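You operate a simulated robot arm through the tools that you are given. There is no shell and no other tool.

The job below is to be done with a simulated two-armed robot. You get a single attempt, and the scene is never put back.

JOB
Find the sensor that reads OPEN and swap in the plug marked NEW.
Fine: switch the box on to test and off at the end; the bad plug goes into the rack.

Only the result counts: the job must be done as asked and must still hold three seconds after the hand-in. Knocking over, shifting, dropping, spilling or breaking anything else fails it.

ROBOT AND FRAMES
Two 7-joint arms with fingered hands on one trunk that stands fixed in place. Base frame: the origin is at the foot of the trunk, x ahead of it, y to its left, z up; the work surface is at about z = 0.86. Lengths are in m, angles in degrees, forces in N, time in s.
The left shoulder is at [0.051, 0.152, 1.147], the right one opposite. With the tool pointing down near the work surface each hand reaches from about 0.42 to 0.82 m from the base axis, measured 20 degrees to its own side. Payload 3.8 kg a hand.
Tool frame (each hand has its own): the origin (TCP) lies between the finger pads and is the grasp point; the fingertips stand 0.03 m ahead of it; z points along the fingers, y is the line along which they close. The gripper opens to 0.104 m. The gripper's body begins 0.035 m behind the TCP. The gripper is a hand of 5 fingers: y runs from the thumb to the fingers, the wrist lies at [-0.015, -0.104, -0.178] in the tool frame, and closing takes about 1.5 s.
Orientation is that of the tool frame in the base frame, as a unit quaternion [x, y, z, w]. With the fingers straight down and the wrist toward the robot, the tool's x, y and z point along [0, 1, 0], [1, 0, 0] and [0, 0, -1] of the base frame.

CONTROLS
- The arms move only by the tool nudge_tool. It takes "left_rows", "right_rows" or both (then of equal length, played together; a hand with none holds still); each is a list of rows, each an object (a shift or turn left out is 0, a gripper value left out holds the last) with "travel": the shift along the tool's x, y, z in units of 200 mm (1.0 is 200 mm), a list of three; "rotation": the turn, a rotation vector about the tool's x, y, z in units of 90 degrees (1.0 is 90 degrees), a list of three. In form: [{"travel": [x, y, z], "rotation": [rx, ry, rz]}, ...]. A call has 1 to 20 rows; each row is the pose to reach, as a shift and turn from the pose commanded when the call began, along the tool's axes at that moment. "left_claw" and "right_claw" are, for a hand that has rows, the gripper command, from -1 (shut) to 1 (fully open), values between in proportion, set as the call begins (left out, the last holds). A call with a number of a shift or a turn outside -1 to 1 is refused whole. Each row takes 0.2 s and may step no farther than 0.05 m and 8.6 degrees from the row before; otherwise, or with a gripper value out of range, the whole call is refused. Where a pose cannot be reached the arm comes as near as it can. A force on the tool above 40 N (or 10 N above the force at the start of the call, whichever is more), or a blocked arm, ends the call early, and 0.2 s more pass. The fingers move at their own pace (about 0.072 m/s each) and stop on an object; they squeeze with about 23 N. The grip force told is the motor's: it shows also when the fingers shut on nothing. Time passes only in rows, and 0.2 s behind the last, so rows that repeat a pose let the fingers close. It gives the time, the measured TCP pose, the force on the tool (base axes), the opening and the grip force at its end, in the units of the frame above (readings bear some noise), with the torque about the TCP (base axes, N m) and any sound that the robot's microphone picked up, and new pictures: "show" is both (left out), scene, wrist or none (wrist: the cameras of the hands that moved).
- Cameras (640 x 400 px; columns grow to the right, rows downward): "scene" is now at [0.138, -0.0575, 1.3161]; the picture's right is [-0.60, -0.79, 0.09], its down [-0.34, 0.16, -0.93] and it looks along [0.72, -0.59, -0.37] (base axes); focal length 338 px, centre (320, 200). "left" rides on the left gripper at [-0.08, -0.078, -0.141] in its tool frame; the picture's right is [-0.78, -0.30, 0.56], its down [0.54, -0.78, 0.33] and it looks along [0.33, 0.56, 0.76] (tool axes); focal length 247 px, centre (320, 200). "right" rides on the right gripper at [0.08, -0.078, -0.141] in its tool frame; the picture's right is [-0.78, 0.30, -0.56], its down [-0.53, -0.78, 0.33] and it looks along [-0.33, 0.56, 0.76] (tool axes); focal length 247 px, centre (320, 200).
- slide_trunk(by): slides the trunk up (or, below 0, down) by that many m; the arms and the scene camera ride with it, the base frame stays. It gives what a move gives, with no picture.
- set_fingers(index, middle, ring, little, thumb_bend, thumb_turn, hand): sets how far each is bent, from 0 (flat) to 1 (curled in); at 0.3 the hand is open as for a grip, at 0.7 the pads meet at the TCP. One left out holds its place. A second passes; each finger stops where it meets its share of the squeeze, and holds until it gets a number again. A gripper value or a shape takes the hand back. It gives what a move gives, with no picture; readings hold the bend of each and the force on index, middle, ring, little, thumb and palm. thumb_turn goes from beside the hand (0) to across from the fingers (1), as for a grip.
- preshape(shape, hand): the hand has 5 fingers and takes this shape, open, in about a second: jaw (thumb against the fingers, like two jaws); tri (thumb and two fingers); tip (a fingertip pinch); poke (one finger out to press); point (the index stretched); flat (the hand flat); cup (the hand cupped); fist (a fist). The gripper value then closes the fingers along that shape, each until it touches; the sizes above hold for jaw. It gives what a move gives, with no picture.
- head_to(pan, tilt): turns the head with the scene camera to pan (to the left, within 80 degrees either way) and tilt (down, from -29 to 69), counted from straight ahead of the robot. It gives what a move gives, and a new picture of the scene camera.
- probe_pixels(camera, pixels): there is no depth. For up to 12 entries [column, row, z] of the newest picture of that camera ("zoom" is the newest enlarged one), the place [x, y] in the base frame at which the ray of that pixel passes the height z, good to about 0.003 m. No time passes.
- close_up(camera, box): a new picture of the part [left, top, right, bottom] of that camera's present view, enlarged. No time passes.
- job_done(): hands the job in; it is judged then, once.

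Open the grippers and draw the arms clear of the work before you hand the job in, unless the task says otherwise.

The tools are called after "Call:" as a command line: name --argument value ..., lists and objects as JSON in quotes. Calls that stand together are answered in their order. nudge_tool: Moves the arms, as the interface text tells. Its arguments: {"type":"object","properties":{"left_rows":{"type":"array"},"left_claw":{"type":"number"},"right_rows":{"type":"array"},"right_claw":{"type":"number"},"show":{"type":"string","enum":["both","scene","wrist","none"]}},"required":[]} The other tools are called the same way: slide_trunk (by) slides the trunk up or down; preshape (shape, hand) gives the hand a shape; set_fingers (index, middle, ring, little, thumb_bend, thumb_turn, hand) moves the fingers one by one; head_to (pan, tilt) turns the head that bears the scene camera; probe_pixels (camera, pixels) gives the place at which the rays of pixels pass given heights; close_up (camera, box) takes an enlarged picture of a part of a camera's view; job_done () hands the job in.

At the start:

```text
time_s: 0.0
left_eef_pos: [0.4221, -0.0794, 1.1435]
left_orientation: [0.707, 0.707, 0.001, 0.0]
left_ft_force: [0.3, 1.1, -0.4]
left_wrist_torque: [0.0, 0.04, 0.02]
left_grip_width: 0.1034
left_gripper_force: 0.1
left_shape: jaw
left_bend: [0.3, 0.3, 0.3, 0.3, 0.3, 0.98]
left_finger forces: [0.0, 0.0, 0.0, 0.1, 0.0, 0.1]
right_eef_pos: [0.3616, -0.3942, 1.1706]
right_orientation: [0.708, 0.707, 0.0, 0.0]
right_ft_force: [-0.5, 0.3, 0.1]
right_wrist_torque: [0.03, -0.03, 0.01]
right_grip_width: 0.1035
right_gripper_force: 0.1
right_shape: jaw
right_bend: [0.3, 0.3, 0.3, 0.3, 0.3, 0.98]
right_finger forces: [0.0, 0.0, 0.1, 0.1, 0.1, 0.0]
trunk travel left (down, up): [-0.225, 0.231]
head pan, tilt: [-37.7, 15.1]
```

scene: 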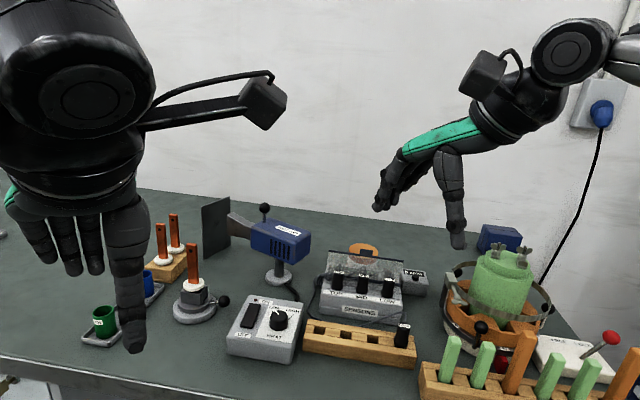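
right: 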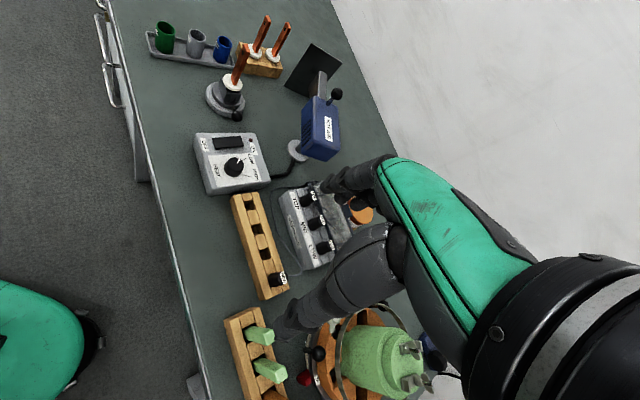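
left: 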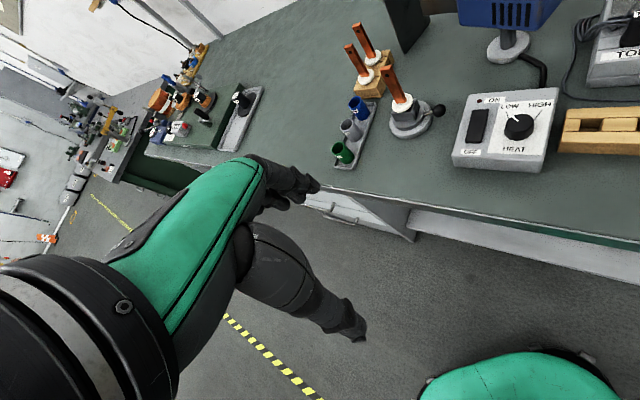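

The scene shows a SENSORS box around (362,300) with three plugs, a rack at (358,343) with one plug at (403,335), and other items. I take close-ups to read the labels.

Call:
close_up --camera "scene" --box '[290, 230, 450, 330]'

Call:
close_up --camera "scene" --box '[220, 280, 430, 400]'

Call:
close_up --camera "right" --box '[180, 120, 400, 310]'

```text
4.00 times, centred on (370, 280) of scene
```

zoom: 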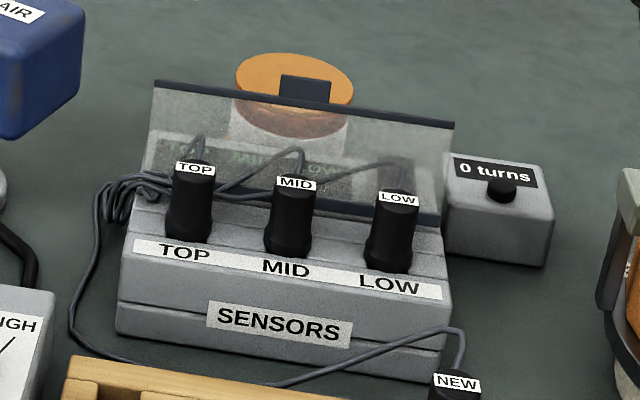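

```text
3.05 times, centred on (325, 340) of scene
```

zoom: 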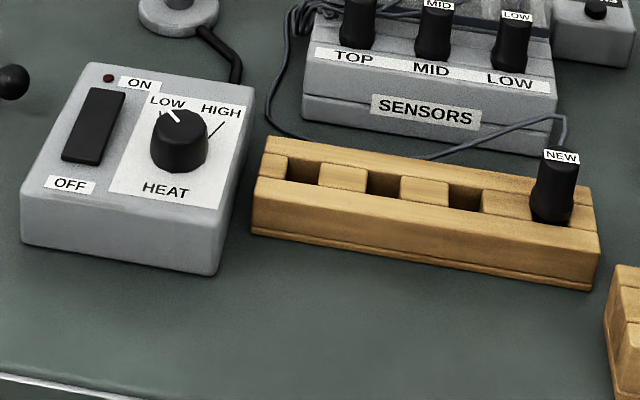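

```text
2.11 times, centred on (290, 215) of right
```

zoom: 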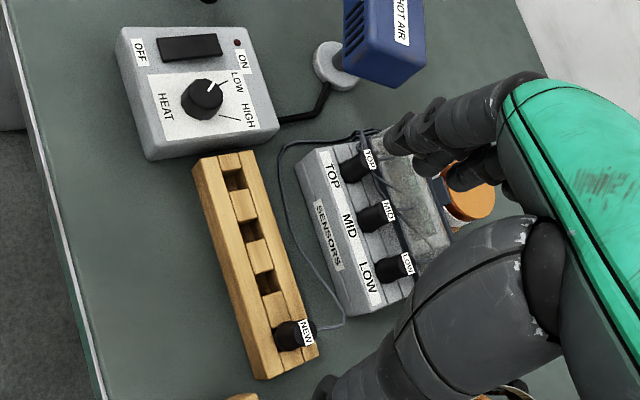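

I zoom in more tightly on the panel behind the plugs, where there seems to be faint text, and on the surroundings.

Call:
close_up --camera "scene" --box '[320, 235, 410, 291]'

Call:
close_up --camera "scene" --box '[410, 220, 640, 400]'

Call:
close_up --camera "scene" --box '[60, 190, 320, 360]'

```text
7.11 times, centred on (365, 263) of scene
```

zoom: 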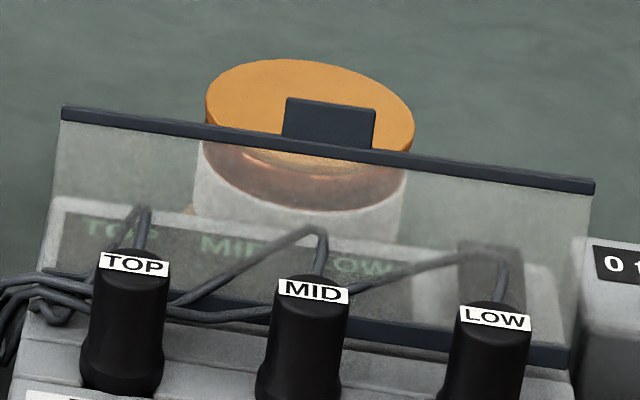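

```text
2.22 times, centred on (525, 310) of scene
```

zoom: 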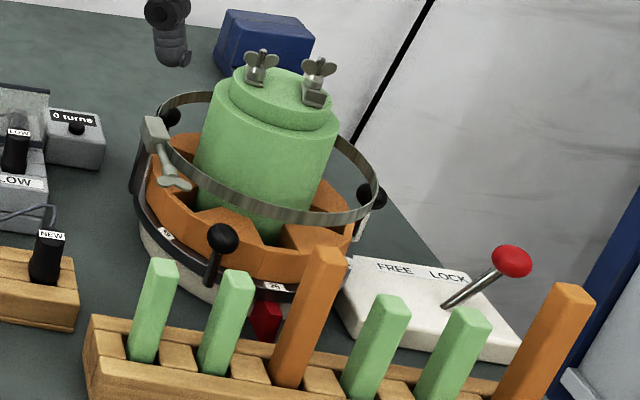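

```text
2.35 times, centred on (190, 275) of scene
```

zoom: 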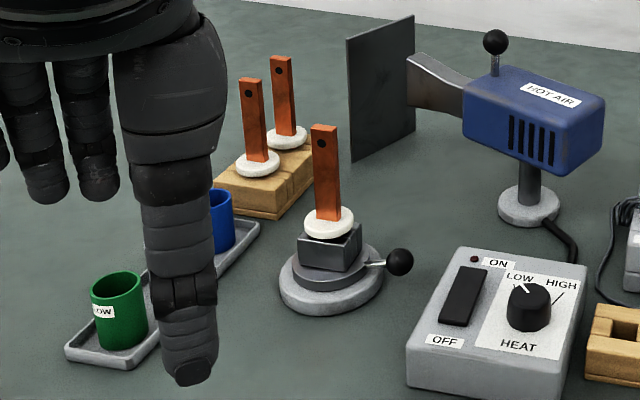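

The display with TOP/MID/LOW seems to be behind a clear lid, with a switch at its right. I probe positions of the key features.

Call:
probe_pixels --camera "scene" --pixels '[[325, 318, 0.86], [400, 330, 0.86], [337, 275, 0.95], [363, 280, 0.95], [389, 283, 0.95], [403, 327, 0.92], [330, 300, 0.9], [228, 350, 0.86], [300, 362, 0.86], [415, 368, 0.86], [305, 347, 0.86], [363, 247, 0.93]]'

Call:
head_to --pan -40 --tilt 35

```text
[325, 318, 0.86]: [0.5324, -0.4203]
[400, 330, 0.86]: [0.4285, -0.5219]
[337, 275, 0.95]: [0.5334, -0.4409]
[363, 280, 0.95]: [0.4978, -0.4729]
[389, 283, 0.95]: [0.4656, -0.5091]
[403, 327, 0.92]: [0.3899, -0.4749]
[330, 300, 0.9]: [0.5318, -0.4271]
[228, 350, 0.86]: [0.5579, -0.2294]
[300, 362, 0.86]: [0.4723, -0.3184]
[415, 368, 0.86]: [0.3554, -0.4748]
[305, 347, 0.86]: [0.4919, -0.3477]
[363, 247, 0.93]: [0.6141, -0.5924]
```

```text
time_s: 0.8
left_eef_pos: [0.4235, -0.0803, 1.1432]
left_orientation: [0.706, 0.708, 0.0, -0.001]
left_ft_force: [0.4, -0.5, -0.1]
left_wrist_torque: [-0.02, -0.01, 0.02]
left_grip_width: 0.1037
left_gripper_force: 0.0
left_shape: jaw
left_bend: [0.3, 0.3, 0.3, 0.3, 0.3, 0.98]
left_finger forces: [0.0, 0.0, 0.1, 0.0, 0.0, 0.1]
right_eef_pos: [0.3616, -0.3943, 1.1715]
right_orientation: [0.707, 0.707, 0.0, 0.001]
right_ft_force: [0.3, -0.7, 0.6]
right_wrist_torque: [0.0, 0.01, -0.02]
right_grip_width: 0.104
right_gripper_force: 0.1
right_shape: jaw
right_bend: [0.3, 0.3, 0.3, 0.3, 0.3, 0.98]
right_finger forces: [0.1, 0.0, 0.0, 0.1, 0.0, 0.0]
trunk travel left (down, up): [-0.225, 0.231]
head pan, tilt: [-40.0, 35.0]
```

scene: 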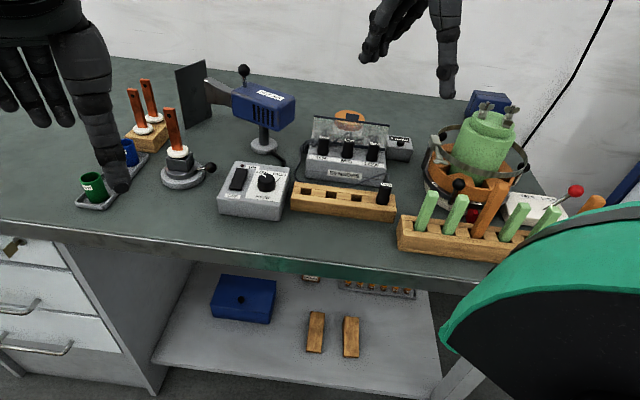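

I raise the trunk temporarily so that the head camera can look down over the lid onto the display.

Call:
slide_trunk --by 0.2

Call:
head_to --pan -42 --tilt 38

Call:
close_up --camera "scene" --box '[270, 110, 430, 230]'

```text
time_s: 3.0
left_eef_pos: [0.424, -0.0802, 1.3443]
left_orientation: [0.706, 0.708, -0.001, 0.0]
left_ft_force: [0.0, -0.7, 0.6]
left_wrist_torque: [-0.01, 0.01, -0.03]
left_grip_width: 0.1033
left_gripper_force: 0.0
left_shape: jaw
left_bend: [0.3, 0.3, 0.3, 0.3, 0.3, 0.98]
left_finger forces: [0.0, 0.1, 0.0, 0.0, 0.0, 0.0]
right_eef_pos: [0.3616, -0.3929, 1.3713]
right_orientation: [0.708, 0.706, 0.0, 0.0]
right_ft_force: [0.1, -0.1, 0.9]
right_wrist_torque: [0.0, 0.03, 0.02]
right_grip_width: 0.1037
right_gripper_force: 0.0
right_shape: jaw
right_bend: [0.3, 0.3, 0.3, 0.3, 0.3, 0.98]
right_finger forces: [0.0, 0.0, 0.1, 0.0, 0.1, 0.0]
trunk travel left (down, up): [-0.425, 0.031]
head pan, tilt: [-40.0, 35.0]
```

```text
time_s: 3.6
left_eef_pos: [0.4239, -0.0793, 1.3443]
left_orientation: [0.707, 0.707, 0.0, 0.0]
left_ft_force: [0.2, -0.4, -0.7]
left_wrist_torque: [-0.01, 0.03, 0.03]
left_grip_width: 0.1035
left_gripper_force: 0.1
left_shape: jaw
left_bend: [0.3, 0.3, 0.3, 0.3, 0.3, 0.98]
left_finger forces: [0.0, 0.0, 0.0, 0.0, 0.0, 0.0]
right_eef_pos: [0.361, -0.3936, 1.371]
right_orientation: [0.707, 0.707, -0.001, 0.0]
right_ft_force: [0.2, -0.4, -0.5]
right_wrist_torque: [0.0, 0.03, -0.01]
right_grip_width: 0.1038
right_gripper_force: 0.0
right_shape: jaw
right_bend: [0.3, 0.3, 0.3, 0.3, 0.3, 0.98]
right_finger forces: [0.0, 0.1, 0.0, 0.1, 0.1, 0.0]
trunk travel left (down, up): [-0.425, 0.031]
head pan, tilt: [-42.0, 38.0]
```

scene: 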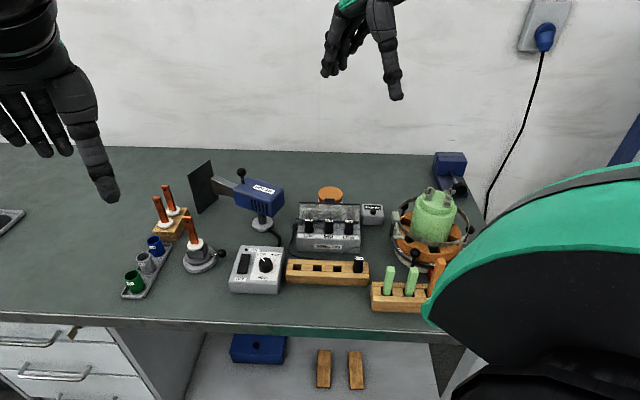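

```text
3.33 times, centred on (350, 170) of scene
```

zoom: 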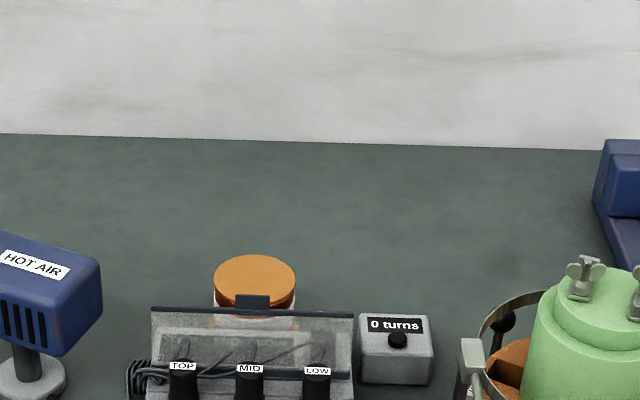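

Now I zoom onto the sensors box from this higher view (box around (328,225)).

Call:
close_up --camera "scene" --box '[284, 180, 390, 256]'

Call:
close_up --camera "scene" --box '[220, 240, 380, 340]'

Call:
probe_pixels --camera "scene" --pixels '[[229, 290, 0.86], [274, 293, 0.86], [286, 283, 0.86], [366, 286, 0.86], [296, 249, 0.86], [358, 253, 0.86], [330, 190, 0.9], [370, 205, 0.9]]'

```text
5.26 times, centred on (337, 218) of scene
```

zoom: 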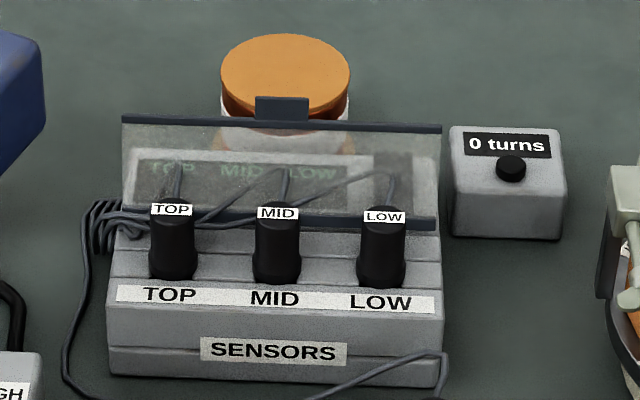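

```text
4.00 times, centred on (300, 290) of scene
```

zoom: 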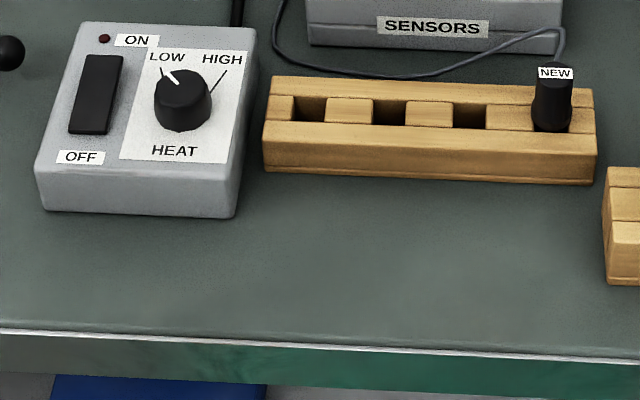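

```text
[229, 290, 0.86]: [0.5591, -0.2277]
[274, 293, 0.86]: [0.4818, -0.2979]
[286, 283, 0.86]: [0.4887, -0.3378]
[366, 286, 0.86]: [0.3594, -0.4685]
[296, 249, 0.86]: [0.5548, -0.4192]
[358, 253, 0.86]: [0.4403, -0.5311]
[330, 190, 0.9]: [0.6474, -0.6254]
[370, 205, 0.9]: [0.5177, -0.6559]
```

I probe lid corners, tab, plugs, and other features at several heights to triangulate against the first view.

Call:
probe_pixels --camera "scene" --pixels '[[307.2, 202.2, 0.92], [307.2, 202.2, 0.95], [307.2, 202.2, 0.98], [307.2, 217.5, 0.9], [307.2, 217.5, 0.93], [307.2, 217.5, 0.95], [316.5, 219.8, 0.93], [316.5, 219.8, 0.95], [316.5, 219.8, 0.97], [359, 258, 0.91], [359, 258, 0.93], [359, 258, 0.95]]'

```text
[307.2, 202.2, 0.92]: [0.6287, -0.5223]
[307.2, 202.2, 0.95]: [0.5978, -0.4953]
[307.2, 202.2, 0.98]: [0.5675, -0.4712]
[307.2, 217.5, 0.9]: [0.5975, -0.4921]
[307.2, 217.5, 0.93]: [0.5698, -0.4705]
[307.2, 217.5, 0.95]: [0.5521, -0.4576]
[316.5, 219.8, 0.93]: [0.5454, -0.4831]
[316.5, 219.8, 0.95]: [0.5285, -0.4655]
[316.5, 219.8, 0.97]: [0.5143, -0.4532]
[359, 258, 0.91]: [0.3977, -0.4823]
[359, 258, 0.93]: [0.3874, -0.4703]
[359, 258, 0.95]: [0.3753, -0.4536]
```

I take present views from both wrist cameras, which are raised now, to see the lid geometry from other directions.

Call:
close_up --camera "right" --box '[0, 0, 640, 400]'

Call:
close_up --camera "left" --box '[0, 0, 640, 400]'

```text
1.00 times, centred on (320, 200) of right (not enlarged: the box is as wide or as high as the picture)
```

zoom: 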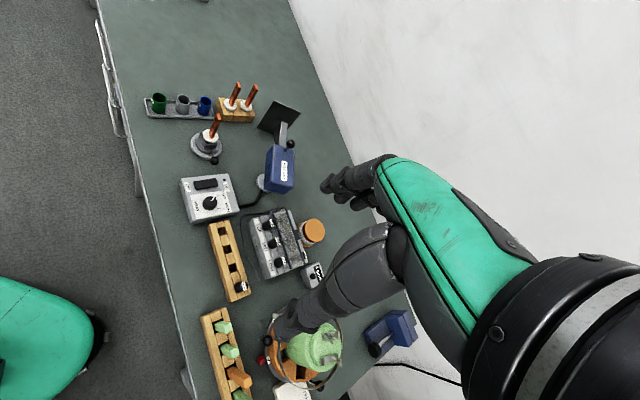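

```text
1.00 times, centred on (320, 200) of left (not enlarged: the box is as wide or as high as the picture)
```

zoom: 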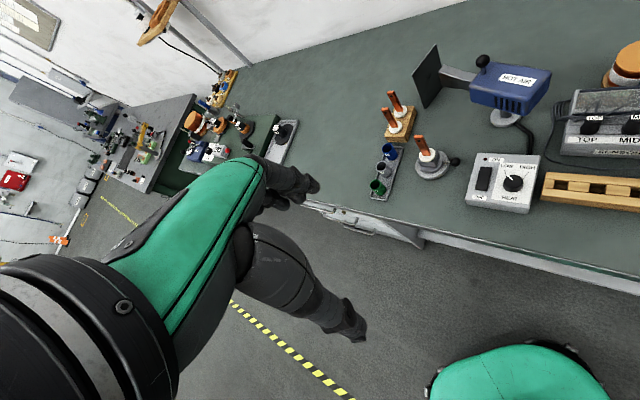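

The right wrist camera sees the box from above at (280,243). I zoom in on it.

Call:
close_up --camera "right" --box '[235, 195, 335, 285]'

Call:
close_up --camera "left" --box '[540, 30, 640, 170]'

```text
4.44 times, centred on (285, 240) of right
```

zoom: 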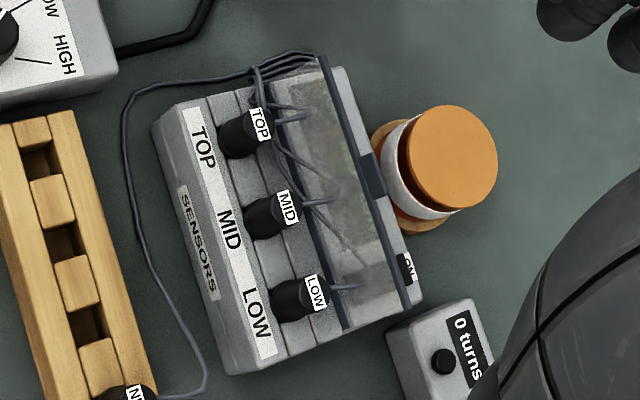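

```text
2.86 times, centred on (590, 100) of left
```

zoom: 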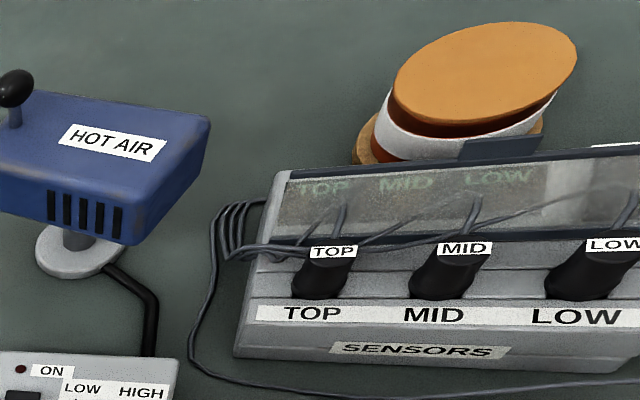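

The lid looks closed, sloping over the display, with a dark tab at its rear and an "ON" label by its right rear corner. I lower the trunk again and turn the right hand 45° to face the box, for a nearer view with the wrist camera.

Call:
slide_trunk --by -0.2

Call:
nudge_tool --right_rows '[{"travel": [-0.11, 0.04, 0.03], "rotation": [0, 0, 0.083]}, {"travel": [-0.22, 0.08, 0.07], "rotation": [0, 0, 0.167]}, {"travel": [-0.33, 0.12, 0.1], "rotation": [0, 0, 0.25]}, {"travel": [-0.43, 0.16, 0.13], "rotation": [0, 0, 0.333]}, {"travel": [-0.54, 0.2, 0.17], "rotation": [0, 0, 0.417]}, {"travel": [-0.65, 0.235, 0.2], "rotation": [0, 0, 0.5]}]' --show "both"

```text
time_s: 5.8
left_eef_pos: [0.4231, -0.0807, 1.145]
left_orientation: [0.707, 0.708, -0.001, 0.0]
left_ft_force: [-0.2, 0.3, 0.8]
left_wrist_torque: [-0.01, -0.01, -0.02]
left_grip_width: 0.1037
left_gripper_force: 0.0
left_shape: jaw
left_bend: [0.3, 0.3, 0.3, 0.3, 0.3, 0.98]
left_finger forces: [0.1, 0.1, 0.0, 0.0, 0.1, 0.0]
right_eef_pos: [0.361, -0.3949, 1.1715]
right_orientation: [0.708, 0.706, 0.0, 0.001]
right_ft_force: [-0.8, -0.1, -0.3]
right_wrist_torque: [-0.06, 0.0, -0.01]
right_grip_width: 0.1037
right_gripper_force: 0.0
right_shape: jaw
right_bend: [0.3, 0.3, 0.3, 0.3, 0.3, 0.98]
right_finger forces: [0.0, 0.1, 0.0, 0.1, 0.1, 0.0]
trunk travel left (down, up): [-0.225, 0.231]
head pan, tilt: [-42.0, 38.0]
```

```text
time_s: 7.2
left_eef_pos: [0.425, -0.0809, 1.1432]
left_orientation: [0.706, 0.708, -0.001, 0.0]
left_ft_force: [-0.5, -0.2, -0.5]
left_wrist_torque: [-0.03, -0.03, -0.03]
left_grip_width: 0.1036
left_gripper_force: 0.1
left_shape: jaw
left_bend: [0.3, 0.3, 0.3, 0.3, 0.3, 0.98]
left_finger forces: [0.0, 0.1, 0.1, 0.0, 0.1, 0.0]
right_eef_pos: [0.4095, -0.5247, 1.1301]
right_orientation: [0.924, 0.381, 0.0, 0.0]
right_ft_force: [0.0, -0.1, -0.2]
right_wrist_torque: [0.01, 0.02, 0.0]
right_grip_width: 0.1035
right_gripper_force: 0.1
right_shape: jaw
right_bend: [0.3, 0.3, 0.3, 0.3, 0.3, 0.98]
right_finger forces: [0.0, 0.0, 0.0, 0.1, 0.0, 0.0]
trunk travel left (down, up): [-0.225, 0.231]
head pan, tilt: [-42.0, 38.0]
```

scene: 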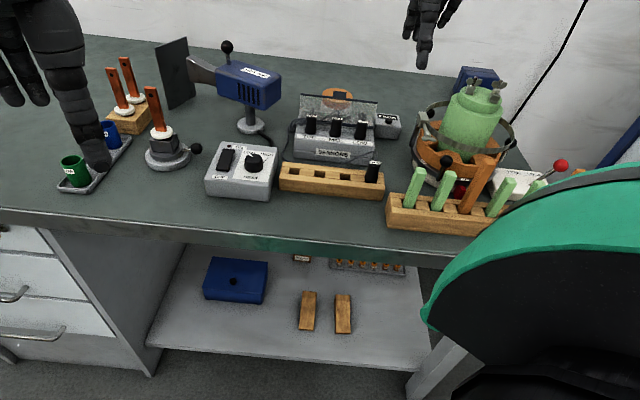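
right: 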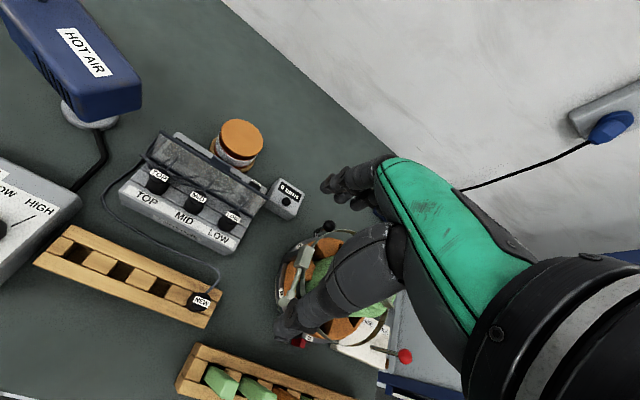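

The box is now at (195,195) in the right camera; I zoom in on it.

Call:
close_up --camera "right" --box '[110, 115, 310, 260]'

Call:
close_up --camera "right" --box '[20, 210, 240, 340]'

Call:
probe_pixels --camera "right" --pixels '[[160, 172, 0.95], [197, 195, 0.95], [231, 216, 0.95], [201, 300, 0.93], [119, 199, 0.86], [228, 255, 0.86], [72, 248, 0.89], [120, 272, 0.89], [163, 294, 0.89], [40, 265, 0.86], [208, 328, 0.86]]'

```text
2.76 times, centred on (210, 188) of right
```

zoom: 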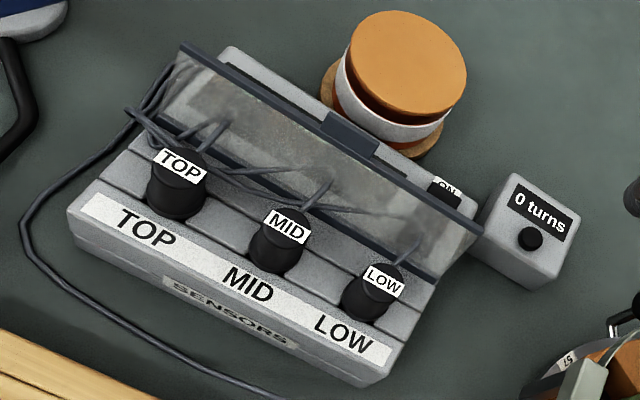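

```text
2.91 times, centred on (130, 275) of right
```

zoom: 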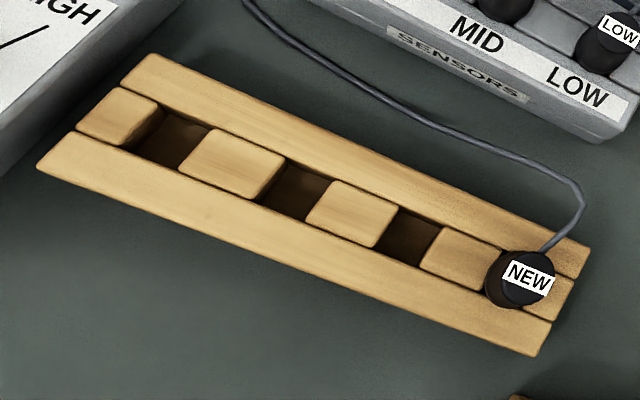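

```text
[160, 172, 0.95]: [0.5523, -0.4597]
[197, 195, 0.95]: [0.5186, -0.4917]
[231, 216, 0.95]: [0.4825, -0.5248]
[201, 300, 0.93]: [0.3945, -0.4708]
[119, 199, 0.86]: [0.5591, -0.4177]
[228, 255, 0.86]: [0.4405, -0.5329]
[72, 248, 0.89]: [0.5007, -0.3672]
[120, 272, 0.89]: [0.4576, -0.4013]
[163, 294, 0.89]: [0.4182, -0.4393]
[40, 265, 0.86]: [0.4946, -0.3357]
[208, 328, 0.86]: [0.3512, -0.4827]
```

I need to know whether the lid is upright or closed, so I triangulate its corners using probes in the wrist view and a scene close-up.

Call:
probe_pixels --camera "right" --pixels '[[160.3, 131.1, 0.92], [160.3, 131.1, 0.95], [160.3, 131.1, 0.98], [267.9, 198.1, 0.92], [267.9, 198.1, 0.95], [267.9, 198.1, 0.98], [148.3, 159, 0.92], [251.6, 217, 0.92], [148.3, 159, 0.95], [251.6, 217, 0.95], [257, 182, 0.92], [257, 182, 0.95]]'

Call:
close_up --camera "scene" --box '[275, 75, 405, 175]'

```text
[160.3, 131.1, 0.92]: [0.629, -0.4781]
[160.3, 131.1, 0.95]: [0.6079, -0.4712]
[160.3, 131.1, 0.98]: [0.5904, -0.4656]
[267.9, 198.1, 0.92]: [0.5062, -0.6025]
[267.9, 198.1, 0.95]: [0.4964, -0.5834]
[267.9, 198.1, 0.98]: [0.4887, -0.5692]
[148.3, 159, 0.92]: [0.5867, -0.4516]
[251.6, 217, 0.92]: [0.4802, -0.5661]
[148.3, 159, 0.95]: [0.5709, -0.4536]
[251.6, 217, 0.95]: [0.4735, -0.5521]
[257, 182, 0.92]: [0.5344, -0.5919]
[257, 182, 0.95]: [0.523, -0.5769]
```

```text
4.00 times, centred on (340, 125) of scene
```

zoom: 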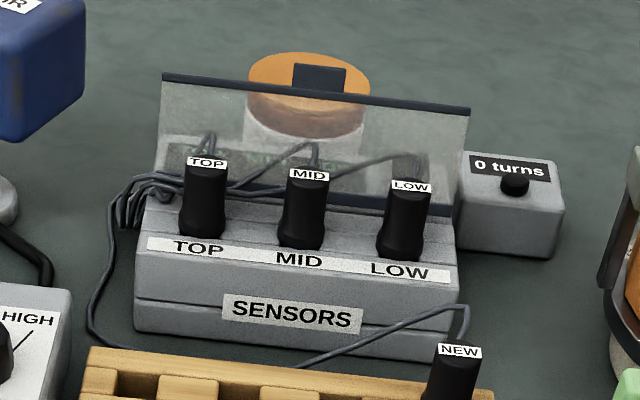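

Same corners in the scene close-up: top-left (162,76), top-right (470,111), bottom-left (155,178), bottom-right (452,212).

Call:
probe_pixels --camera "zoom" --pixels '[[162, 76, 0.92], [162, 76, 0.95], [162, 76, 0.98], [470, 111, 0.92], [470, 111, 0.95], [470, 111, 0.98], [155, 178, 0.91], [155, 178, 0.93], [452, 212, 0.91], [452, 212, 0.93], [206, 162, 0.95], [410, 187, 0.95]]'

```text
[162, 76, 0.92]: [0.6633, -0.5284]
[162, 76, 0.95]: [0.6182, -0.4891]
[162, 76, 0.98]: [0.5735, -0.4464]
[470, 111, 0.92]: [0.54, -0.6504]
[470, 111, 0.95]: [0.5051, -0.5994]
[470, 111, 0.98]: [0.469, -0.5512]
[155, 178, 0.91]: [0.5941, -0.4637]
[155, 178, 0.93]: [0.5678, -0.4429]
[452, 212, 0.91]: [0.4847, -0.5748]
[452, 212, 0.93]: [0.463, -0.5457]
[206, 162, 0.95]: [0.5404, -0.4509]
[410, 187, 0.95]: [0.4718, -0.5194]
```

The lid is standing open at about 70° (top edge z≈0.962, foot z≈0.916), and the display and switch are behind it. Before moving the hand over it I check where the pot fixture on the right stands.

Call:
probe_pixels --camera "scene" --pixels '[[455, 185, 0.9], [480, 95, 1.0], [480, 95, 1.05], [520, 120, 0.95], [413, 160, 0.92], [470, 80, 1.0]]'

Call:
probe_pixels --camera "right" --pixels '[[278, 300, 0.9], [330, 225, 0.95], [285, 198, 0.92], [262, 184, 0.92], [238, 140, 0.95], [330, 290, 1.0], [190, 160, 0.92], [165, 145, 0.92]]'

```text
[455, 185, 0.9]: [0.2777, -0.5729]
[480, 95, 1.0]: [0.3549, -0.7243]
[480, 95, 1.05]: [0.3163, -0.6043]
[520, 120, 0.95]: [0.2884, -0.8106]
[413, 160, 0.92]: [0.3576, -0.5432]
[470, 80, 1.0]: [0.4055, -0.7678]
```

```text
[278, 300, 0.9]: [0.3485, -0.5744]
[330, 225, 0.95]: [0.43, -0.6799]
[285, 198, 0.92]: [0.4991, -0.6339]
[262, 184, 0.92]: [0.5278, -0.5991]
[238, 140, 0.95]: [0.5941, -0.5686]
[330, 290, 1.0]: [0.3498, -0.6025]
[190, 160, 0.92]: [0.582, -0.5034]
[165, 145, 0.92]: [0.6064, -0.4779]
```

The hand stays well above everything (z 1.13), so I move it 0.12 m forward along tool y to bring the camera over the display.

Call:
nudge_tool --right_rows '[{"travel": [0, 0.15, 0]}, {"travel": [0, 0.3, 0]}, {"travel": [0, 0.45, 0]}, {"travel": [0, 0.6, 0]}]' --show "wrist"

Call:
close_up --camera "right" --box '[80, 170, 280, 330]'

```text
time_s: 8.2
left_eef_pos: [0.4246, -0.0801, 1.144]
left_orientation: [0.707, 0.708, 0.0, 0.0]
left_ft_force: [-0.2, -0.3, -1.0]
left_wrist_torque: [-0.01, -0.02, 0.03]
left_grip_width: 0.1037
left_gripper_force: 0.1
left_shape: jaw
left_bend: [0.3, 0.3, 0.3, 0.3, 0.3, 0.98]
left_finger forces: [0.0, 0.0, 0.0, 0.0, 0.0, 0.1]
right_eef_pos: [0.492, -0.6103, 1.1302]
right_orientation: [0.924, 0.383, 0.001, 0.0]
right_ft_force: [-0.1, -0.1, -0.8]
right_wrist_torque: [-0.01, 0.01, 0.0]
right_grip_width: 0.1038
right_gripper_force: 0.0
right_shape: jaw
right_bend: [0.3, 0.3, 0.3, 0.3, 0.3, 0.98]
right_finger forces: [0.0, 0.1, 0.0, 0.0, 0.0, 0.1]
trunk travel left (down, up): [-0.225, 0.231]
head pan, tilt: [-42.0, 38.0]
```

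right: 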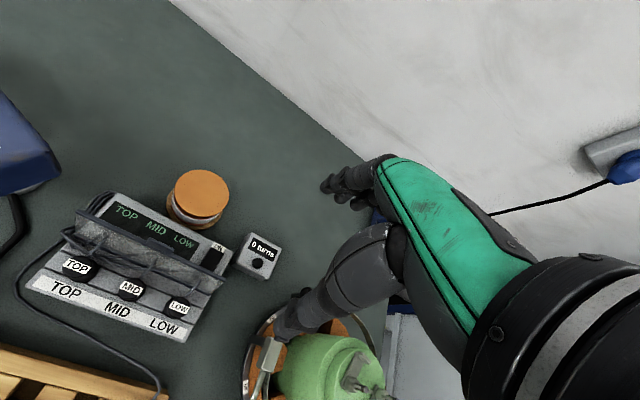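

```text
2.50 times, centred on (180, 250) of right
```

zoom: 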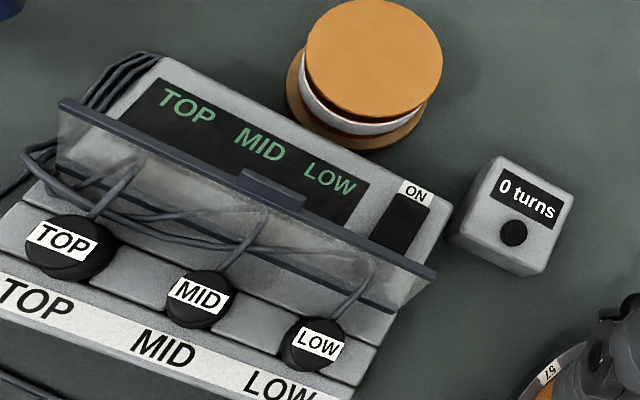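

The display shows only TOP MID LOW (off) and the rocker with ON at its rear end is at zoom (402,222). I probe rocker and label to find its place and height.

Call:
probe_pixels --camera "zoom" --pixels '[[417, 192, 0.9], [417, 192, 0.92], [417, 192, 0.94], [411, 207, 0.92], [392, 240, 0.92], [378, 236, 0.92], [402, 250, 0.92], [454, 213, 0.92], [160, 62, 0.92], [268, 180, 0.96], [75, 238, 0.95], [200, 292, 0.95]]'

Call:
probe_pixels --camera "scene" --pixels '[[310, 115, 0.94], [310, 115, 0.95], [310, 115, 0.96], [373, 163, 0.92], [373, 163, 0.93], [373, 163, 0.94]]'

```text
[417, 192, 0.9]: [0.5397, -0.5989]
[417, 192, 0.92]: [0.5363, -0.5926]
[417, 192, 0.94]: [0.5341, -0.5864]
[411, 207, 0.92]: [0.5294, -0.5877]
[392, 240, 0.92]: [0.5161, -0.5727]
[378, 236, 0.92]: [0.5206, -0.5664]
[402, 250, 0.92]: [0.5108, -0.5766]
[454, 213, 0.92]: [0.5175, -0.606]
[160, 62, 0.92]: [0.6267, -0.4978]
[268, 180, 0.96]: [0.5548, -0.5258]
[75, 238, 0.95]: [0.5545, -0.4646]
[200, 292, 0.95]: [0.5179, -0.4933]
```

```text
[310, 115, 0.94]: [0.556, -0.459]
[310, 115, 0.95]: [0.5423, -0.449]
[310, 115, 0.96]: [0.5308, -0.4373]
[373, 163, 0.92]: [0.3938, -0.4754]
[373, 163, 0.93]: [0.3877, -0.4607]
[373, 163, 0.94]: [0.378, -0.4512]
```

The rocker's ON end is near (0.53,-0.588). I shape the right hand for poking and turn the head to see where the index fingertip goes.

Call:
preshape --hand "right" --shape "poke"

Call:
head_to --pan -46 --tilt 22

Call:
close_up --camera "right" --box '[0, 0, 640, 400]'

```text
time_s: 9.1
left_eef_pos: [0.4231, -0.0803, 1.1439]
left_orientation: [0.706, 0.708, 0.0, -0.001]
left_ft_force: [0.9, -0.5, 0.8]
left_wrist_torque: [-0.01, 0.01, 0.03]
left_grip_width: 0.1035
left_gripper_force: 0.0
left_shape: jaw
left_bend: [0.3, 0.3, 0.3, 0.3, 0.3, 0.98]
left_finger forces: [0.1, 0.0, 0.0, 0.0, 0.1, 0.0]
right_eef_pos: [0.4923, -0.6089, 1.1302]
right_orientation: [0.924, 0.382, 0.0, -0.001]
right_ft_force: [-1.2, -0.1, 0.2]
right_wrist_torque: [0.0, -0.02, 0.02]
right_grip_width: 0.0
right_gripper_force: 0.0
right_shape: poke
right_bend: [0.7, 0.7, 0.99, 0.99, 1.0, 1.0]
right_finger forces: [0.0, 0.0, 0.1, 0.0, 0.1, 0.0]
trunk travel left (down, up): [-0.225, 0.231]
head pan, tilt: [-42.0, 38.0]
```

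```text
time_s: 9.9
left_eef_pos: [0.4228, -0.0804, 1.1441]
left_orientation: [0.707, 0.708, 0.0, 0.0]
left_ft_force: [0.2, -0.5, 0.6]
left_wrist_torque: [0.0, -0.02, -0.03]
left_grip_width: 0.104
left_gripper_force: 0.1
left_shape: jaw
left_bend: [0.3, 0.3, 0.3, 0.3, 0.3, 0.98]
left_finger forces: [0.0, 0.0, 0.0, 0.1, 0.1, 0.0]
right_eef_pos: [0.4918, -0.6093, 1.1306]
right_orientation: [0.924, 0.382, 0.001, 0.0]
right_ft_force: [-0.2, -0.2, -0.7]
right_wrist_torque: [0.0, 0.02, -0.01]
right_grip_width: 0.0002
right_gripper_force: 0.0
right_shape: poke
right_bend: [0.7, 0.7, 0.99, 0.99, 1.0, 1.0]
right_finger forces: [0.0, 0.0, 0.1, 0.0, 0.0, 0.0]
trunk travel left (down, up): [-0.225, 0.231]
head pan, tilt: [-46.0, 22.0]
```

scene: 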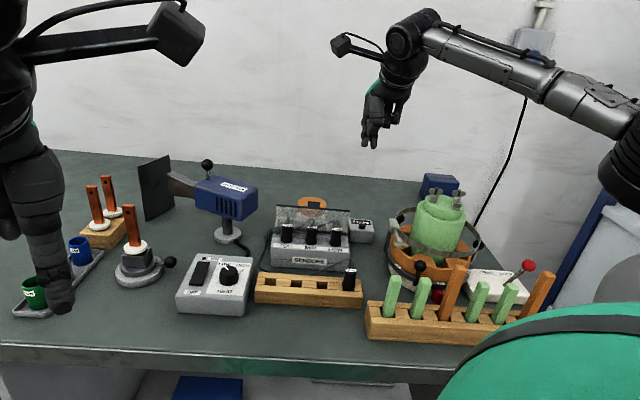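

```text
1.00 times, centred on (320, 200) of right (not enlarged: the box is as wide or as high as the picture)
```

zoom: 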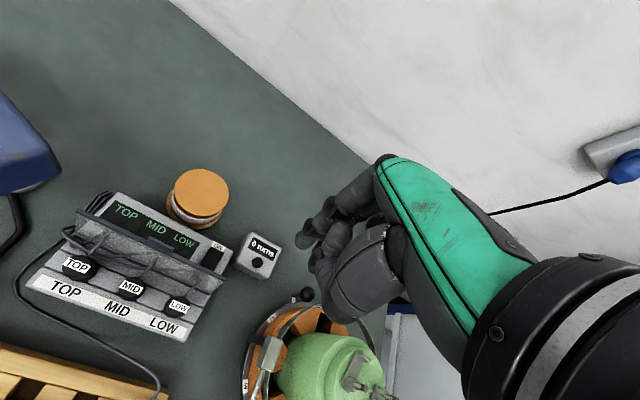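

I zoom in on the hand in both views to find the pressing fingertip.

Call:
close_up --camera "scene" --box '[340, 70, 430, 160]'

Call:
close_up --camera "right" --box '[270, 140, 430, 340]'

```text
4.44 times, centred on (385, 115) of scene
```

zoom: 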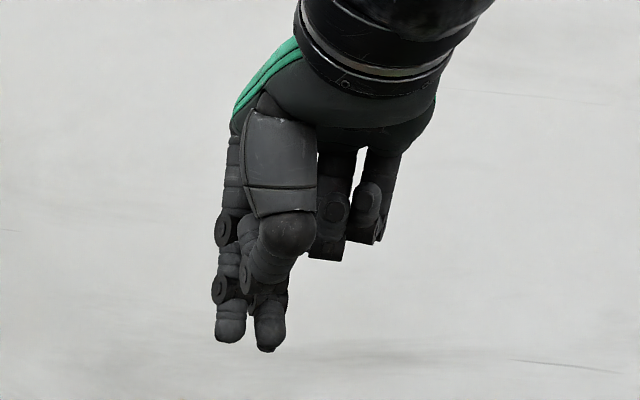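

```text
2.00 times, centred on (350, 240) of right
```

zoom: 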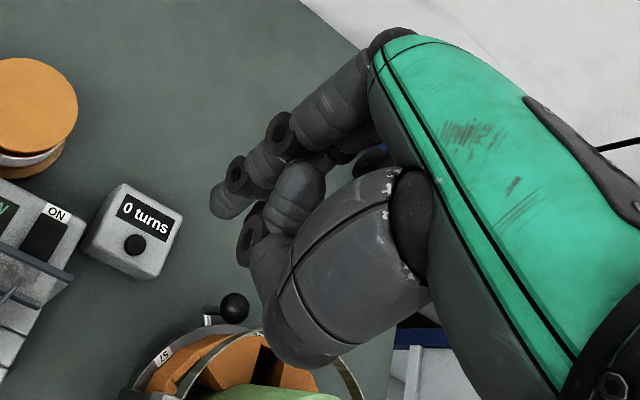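

Index tip at zoom (230,338) and middle tip at (268,348) in the scene close-up; but the newest zoom is the wrist one, so I retake the scene zoom and probe the tips.

Call:
close_up --camera "scene" --box '[340, 70, 430, 160]'

Call:
probe_pixels --camera "zoom" --pixels '[[230, 338, 1.08], [230, 338, 1.09], [230, 338, 1.1], [230, 338, 1.11], [268, 348, 1.08], [268, 348, 1.09], [268, 348, 1.1], [268, 348, 1.11]]'

Call:
probe_pixels --camera "right" --pixels '[[301, 244, 1.1], [301, 244, 1.09], [301, 244, 1.11], [316, 272, 1.1]]'

```text
4.44 times, centred on (385, 115) of scene
```

zoom: 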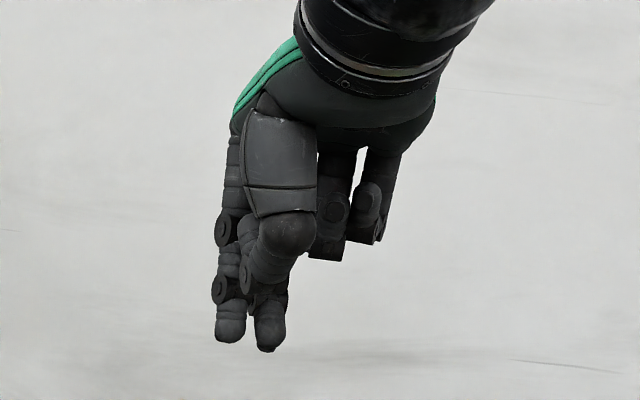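

```text
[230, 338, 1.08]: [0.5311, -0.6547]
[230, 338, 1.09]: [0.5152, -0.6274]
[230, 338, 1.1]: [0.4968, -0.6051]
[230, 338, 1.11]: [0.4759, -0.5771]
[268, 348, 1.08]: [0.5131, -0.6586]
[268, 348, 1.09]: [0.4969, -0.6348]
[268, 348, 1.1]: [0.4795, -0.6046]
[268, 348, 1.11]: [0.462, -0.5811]
```

```text
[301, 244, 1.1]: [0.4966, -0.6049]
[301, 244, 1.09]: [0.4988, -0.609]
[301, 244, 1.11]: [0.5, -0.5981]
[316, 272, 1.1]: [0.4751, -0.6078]
```

With poke, the index tip sits at tool (+0.006, 0, +0.030) but the bent thumb is low on the lid side. I try the "point" shape to see whether it gives a clearer single finger.

Call:
preshape --hand "right" --shape "point"

Call:
close_up --camera "right" --box '[220, 100, 480, 340]'

Call:
close_up --camera "scene" --box '[340, 70, 430, 160]'

```text
time_s: 10.8
left_eef_pos: [0.4235, -0.0792, 1.1442]
left_orientation: [0.707, 0.708, 0.0, 0.0]
left_ft_force: [0.2, 0.7, -0.3]
left_wrist_torque: [0.0, -0.02, 0.0]
left_grip_width: 0.1037
left_gripper_force: 0.1
left_shape: jaw
left_bend: [0.3, 0.3, 0.3, 0.3, 0.3, 0.98]
left_finger forces: [0.0, 0.0, 0.0, 0.0, 0.1, 0.0]
right_eef_pos: [0.4918, -0.6084, 1.1311]
right_orientation: [0.924, 0.382, 0.0, 0.001]
right_ft_force: [-0.1, 0.1, -0.7]
right_wrist_torque: [0.0, 0.03, -0.02]
right_grip_width: 0.0001
right_gripper_force: 0.2
right_shape: point
right_bend: [0.2, 1.0, 1.0, 1.0, 0.98, 0.88]
right_finger forces: [0.1, 0.1, 0.0, 0.0, 0.0, 0.0]
trunk travel left (down, up): [-0.225, 0.231]
head pan, tilt: [-46.0, 22.0]
```

```text
1.67 times, centred on (350, 220) of right
```

zoom: 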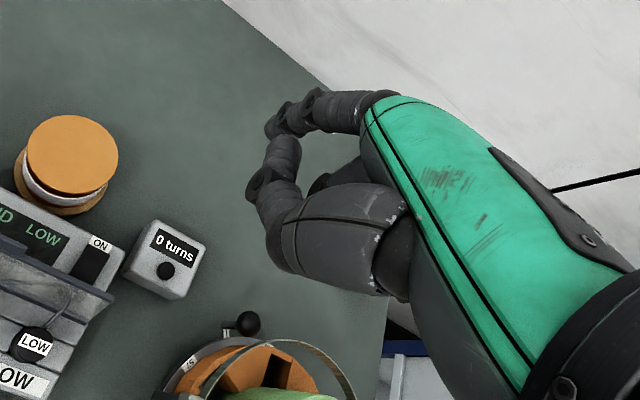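

```text
4.44 times, centred on (385, 115) of scene
```

zoom: 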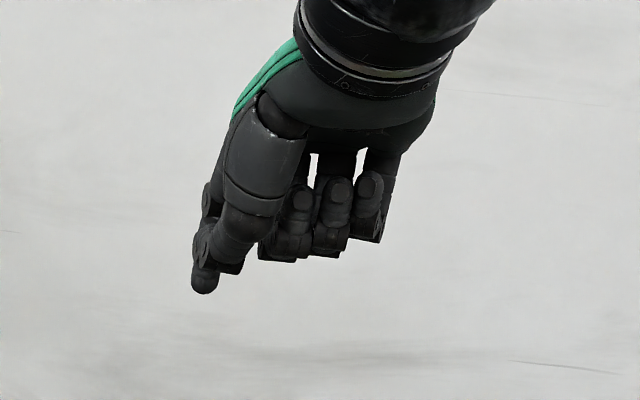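

The point shape puts the index out forward, with the thumb as low as it. I try my own shape: index at 0.7, other fingers curled, thumb laid back beside the hand.

Call:
set_fingers --hand "right" --index 0.65 --middle 1.0 --ring 1.0 --little 1.0 --thumb_bend 0.0 --thumb_turn 0.0

Call:
close_up --camera "right" --box '[220, 100, 480, 340]'

Call:
close_up --camera "scene" --box '[340, 70, 430, 160]'

```text
time_s: 11.8
left_eef_pos: [0.4239, -0.0798, 1.1435]
left_orientation: [0.707, 0.708, -0.001, 0.0]
left_ft_force: [-0.2, -0.7, 0.6]
left_wrist_torque: [0.0, 0.03, 0.04]
left_grip_width: 0.1036
left_gripper_force: 0.1
left_shape: jaw
left_bend: [0.3, 0.3, 0.3, 0.3, 0.3, 0.98]
left_finger forces: [0.1, 0.0, 0.0, 0.0, 0.0, 0.0]
right_eef_pos: [0.4933, -0.6095, 1.1303]
right_orientation: [0.925, 0.381, 0.0, 0.0]
right_ft_force: [0.1, 0.8, 0.6]
right_wrist_torque: [0.02, 0.0, 0.0]
right_grip_width: 0.1362
right_gripper_force: 0.1
right_shape: fingers
right_bend: [0.65, 1.0, 1.0, 1.0, 0.0, 0.0]
right_finger forces: [0.0, 0.1, 0.0, 0.0, 0.0, 0.0]
trunk travel left (down, up): [-0.225, 0.231]
head pan, tilt: [-46.0, 22.0]
```

```text
1.67 times, centred on (350, 220) of right
```

zoom: 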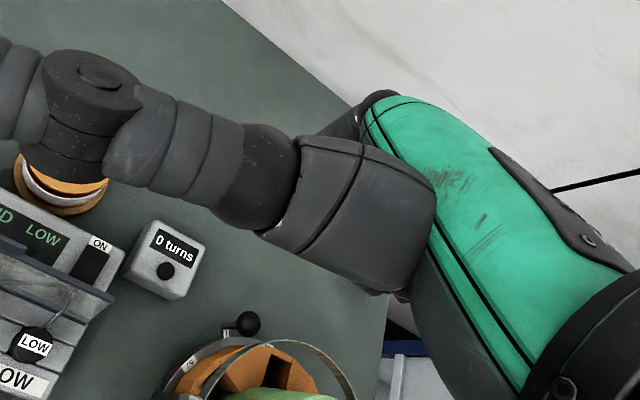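

```text
4.44 times, centred on (385, 115) of scene
```

zoom: 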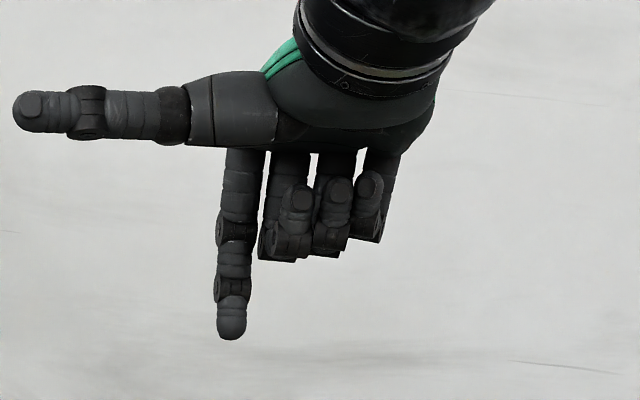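

The index alone now points down, with the thumb high and out of the way. I set the index to 0.7 (known tip offset) and move to hover with the tip about 5 cm above the rocker's ON end at about (0.526,-0.584).

Call:
set_fingers --hand "right" --index 0.7

Call:
nudge_tool --right_rows '[{"travel": [0.06, 0.01, 0.15]}, {"travel": [0.12, 0.02, 0.3]}, {"travel": [0.175, 0.03, 0.45]}, {"travel": [0.175, 0.03, 0.6]}]' --show "both"

Call:
close_up --camera "scene" --box '[260, 140, 400, 250]'

Call:
close_up --camera "right" --box '[120, 150, 400, 350]'

```text
time_s: 12.8
left_eef_pos: [0.4246, -0.0789, 1.1437]
left_orientation: [0.706, 0.708, 0.001, 0.0]
left_ft_force: [0.1, -0.7, 0.0]
left_wrist_torque: [0.01, -0.04, 0.01]
left_grip_width: 0.1037
left_gripper_force: 0.1
left_shape: jaw
left_bend: [0.3, 0.3, 0.3, 0.3, 0.3, 0.98]
left_finger forces: [0.1, 0.0, 0.0, 0.0, 0.0, 0.0]
right_eef_pos: [0.4928, -0.6094, 1.1309]
right_orientation: [0.924, 0.382, 0.001, -0.001]
right_ft_force: [0.5, -0.7, 0.3]
right_wrist_torque: [-0.01, -0.01, 0.01]
right_grip_width: 0.133
right_gripper_force: 0.1
right_shape: fingers
right_bend: [0.7, 1.0, 1.0, 1.0, 0.0, 0.0]
right_finger forces: [0.1, 0.1, 0.0, 0.0, 0.0, 0.1]
trunk travel left (down, up): [-0.225, 0.231]
head pan, tilt: [-46.0, 22.0]
```

```text
time_s: 13.8
left_eef_pos: [0.4219, -0.0806, 1.1441]
left_orientation: [0.706, 0.708, -0.001, 0.0]
left_ft_force: [0.9, -0.4, -0.6]
left_wrist_torque: [0.01, -0.01, 0.0]
left_grip_width: 0.1038
left_gripper_force: 0.0
left_shape: jaw
left_bend: [0.3, 0.3, 0.3, 0.3, 0.3, 0.98]
left_finger forces: [0.0, 0.0, 0.0, 0.0, 0.1, 0.1]
right_eef_pos: [0.5219, -0.5889, 1.011]
right_orientation: [0.924, 0.382, 0.0, -0.001]
right_ft_force: [0.2, -0.1, -0.4]
right_wrist_torque: [0.01, -0.03, -0.04]
right_grip_width: 0.1332
right_gripper_force: 0.1
right_shape: fingers
right_bend: [0.7, 1.0, 1.0, 1.0, 0.0, 0.0]
right_finger forces: [0.0, 0.0, 0.0, 0.1, 0.0, 0.0]
trunk travel left (down, up): [-0.225, 0.231]
head pan, tilt: [-46.0, 22.0]
```

scene: 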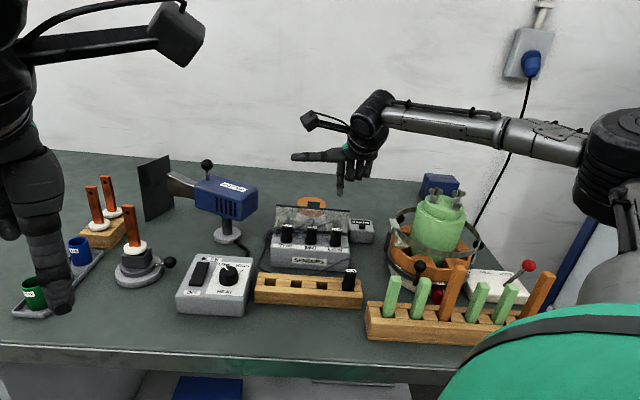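
right: 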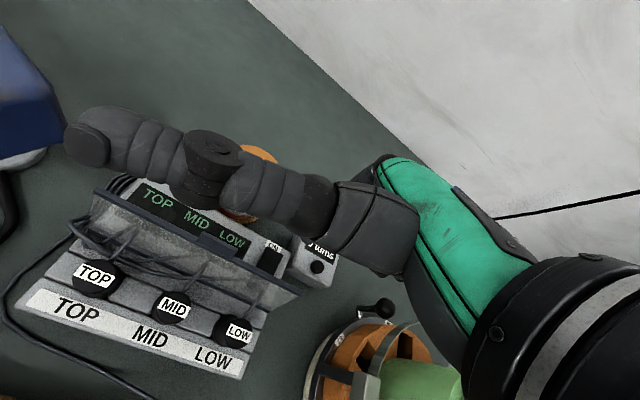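

```text
3.64 times, centred on (330, 195) of scene
```

zoom: 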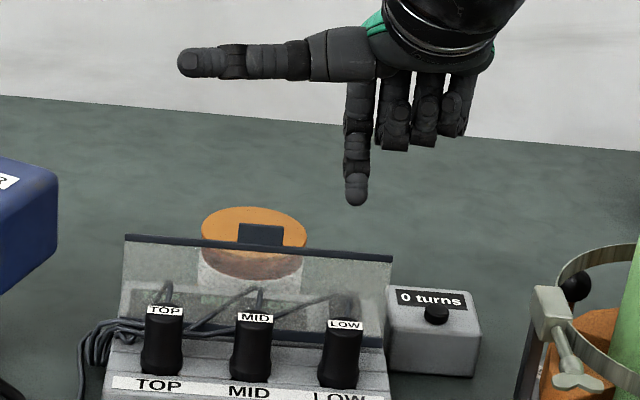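

```text
2.00 times, centred on (260, 250) of right
```

zoom: 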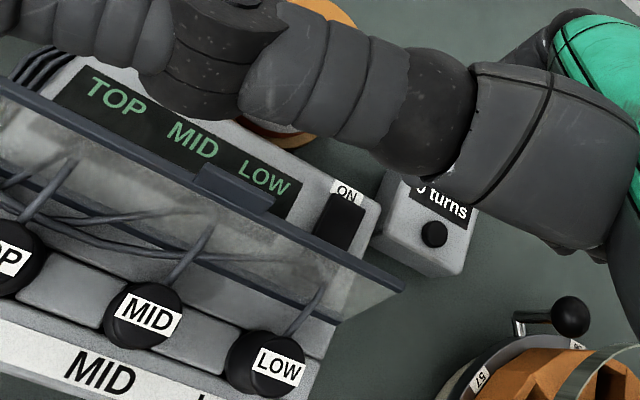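

I check the tip's position at its height through the scene view (340,196) and re-probe the rocker's edges in the wrist close-up.

Call:
probe_pixels --camera "scene" --pixels '[[339.9, 196.4, 0.98], [339.9, 195.4, 0.985]]'

Call:
probe_pixels --camera "zoom" --pixels '[[331, 194, 0.92], [363, 208, 0.92], [312, 234, 0.92], [347, 251, 0.92], [345, 193, 0.915], [380, 200, 0.915], [285, 180, 0.915], [290, 218, 0.915], [55, 103, 0.915], [404, 288, 0.962]]'

```text
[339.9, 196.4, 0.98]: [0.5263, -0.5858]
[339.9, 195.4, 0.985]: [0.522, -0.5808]
```

```text
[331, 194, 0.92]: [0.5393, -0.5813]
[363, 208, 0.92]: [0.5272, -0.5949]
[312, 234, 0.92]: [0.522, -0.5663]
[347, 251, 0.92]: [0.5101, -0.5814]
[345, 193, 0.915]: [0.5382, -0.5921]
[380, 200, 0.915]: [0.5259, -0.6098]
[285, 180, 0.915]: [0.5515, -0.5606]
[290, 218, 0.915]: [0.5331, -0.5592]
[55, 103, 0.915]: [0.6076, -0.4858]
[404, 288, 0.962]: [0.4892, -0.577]
```

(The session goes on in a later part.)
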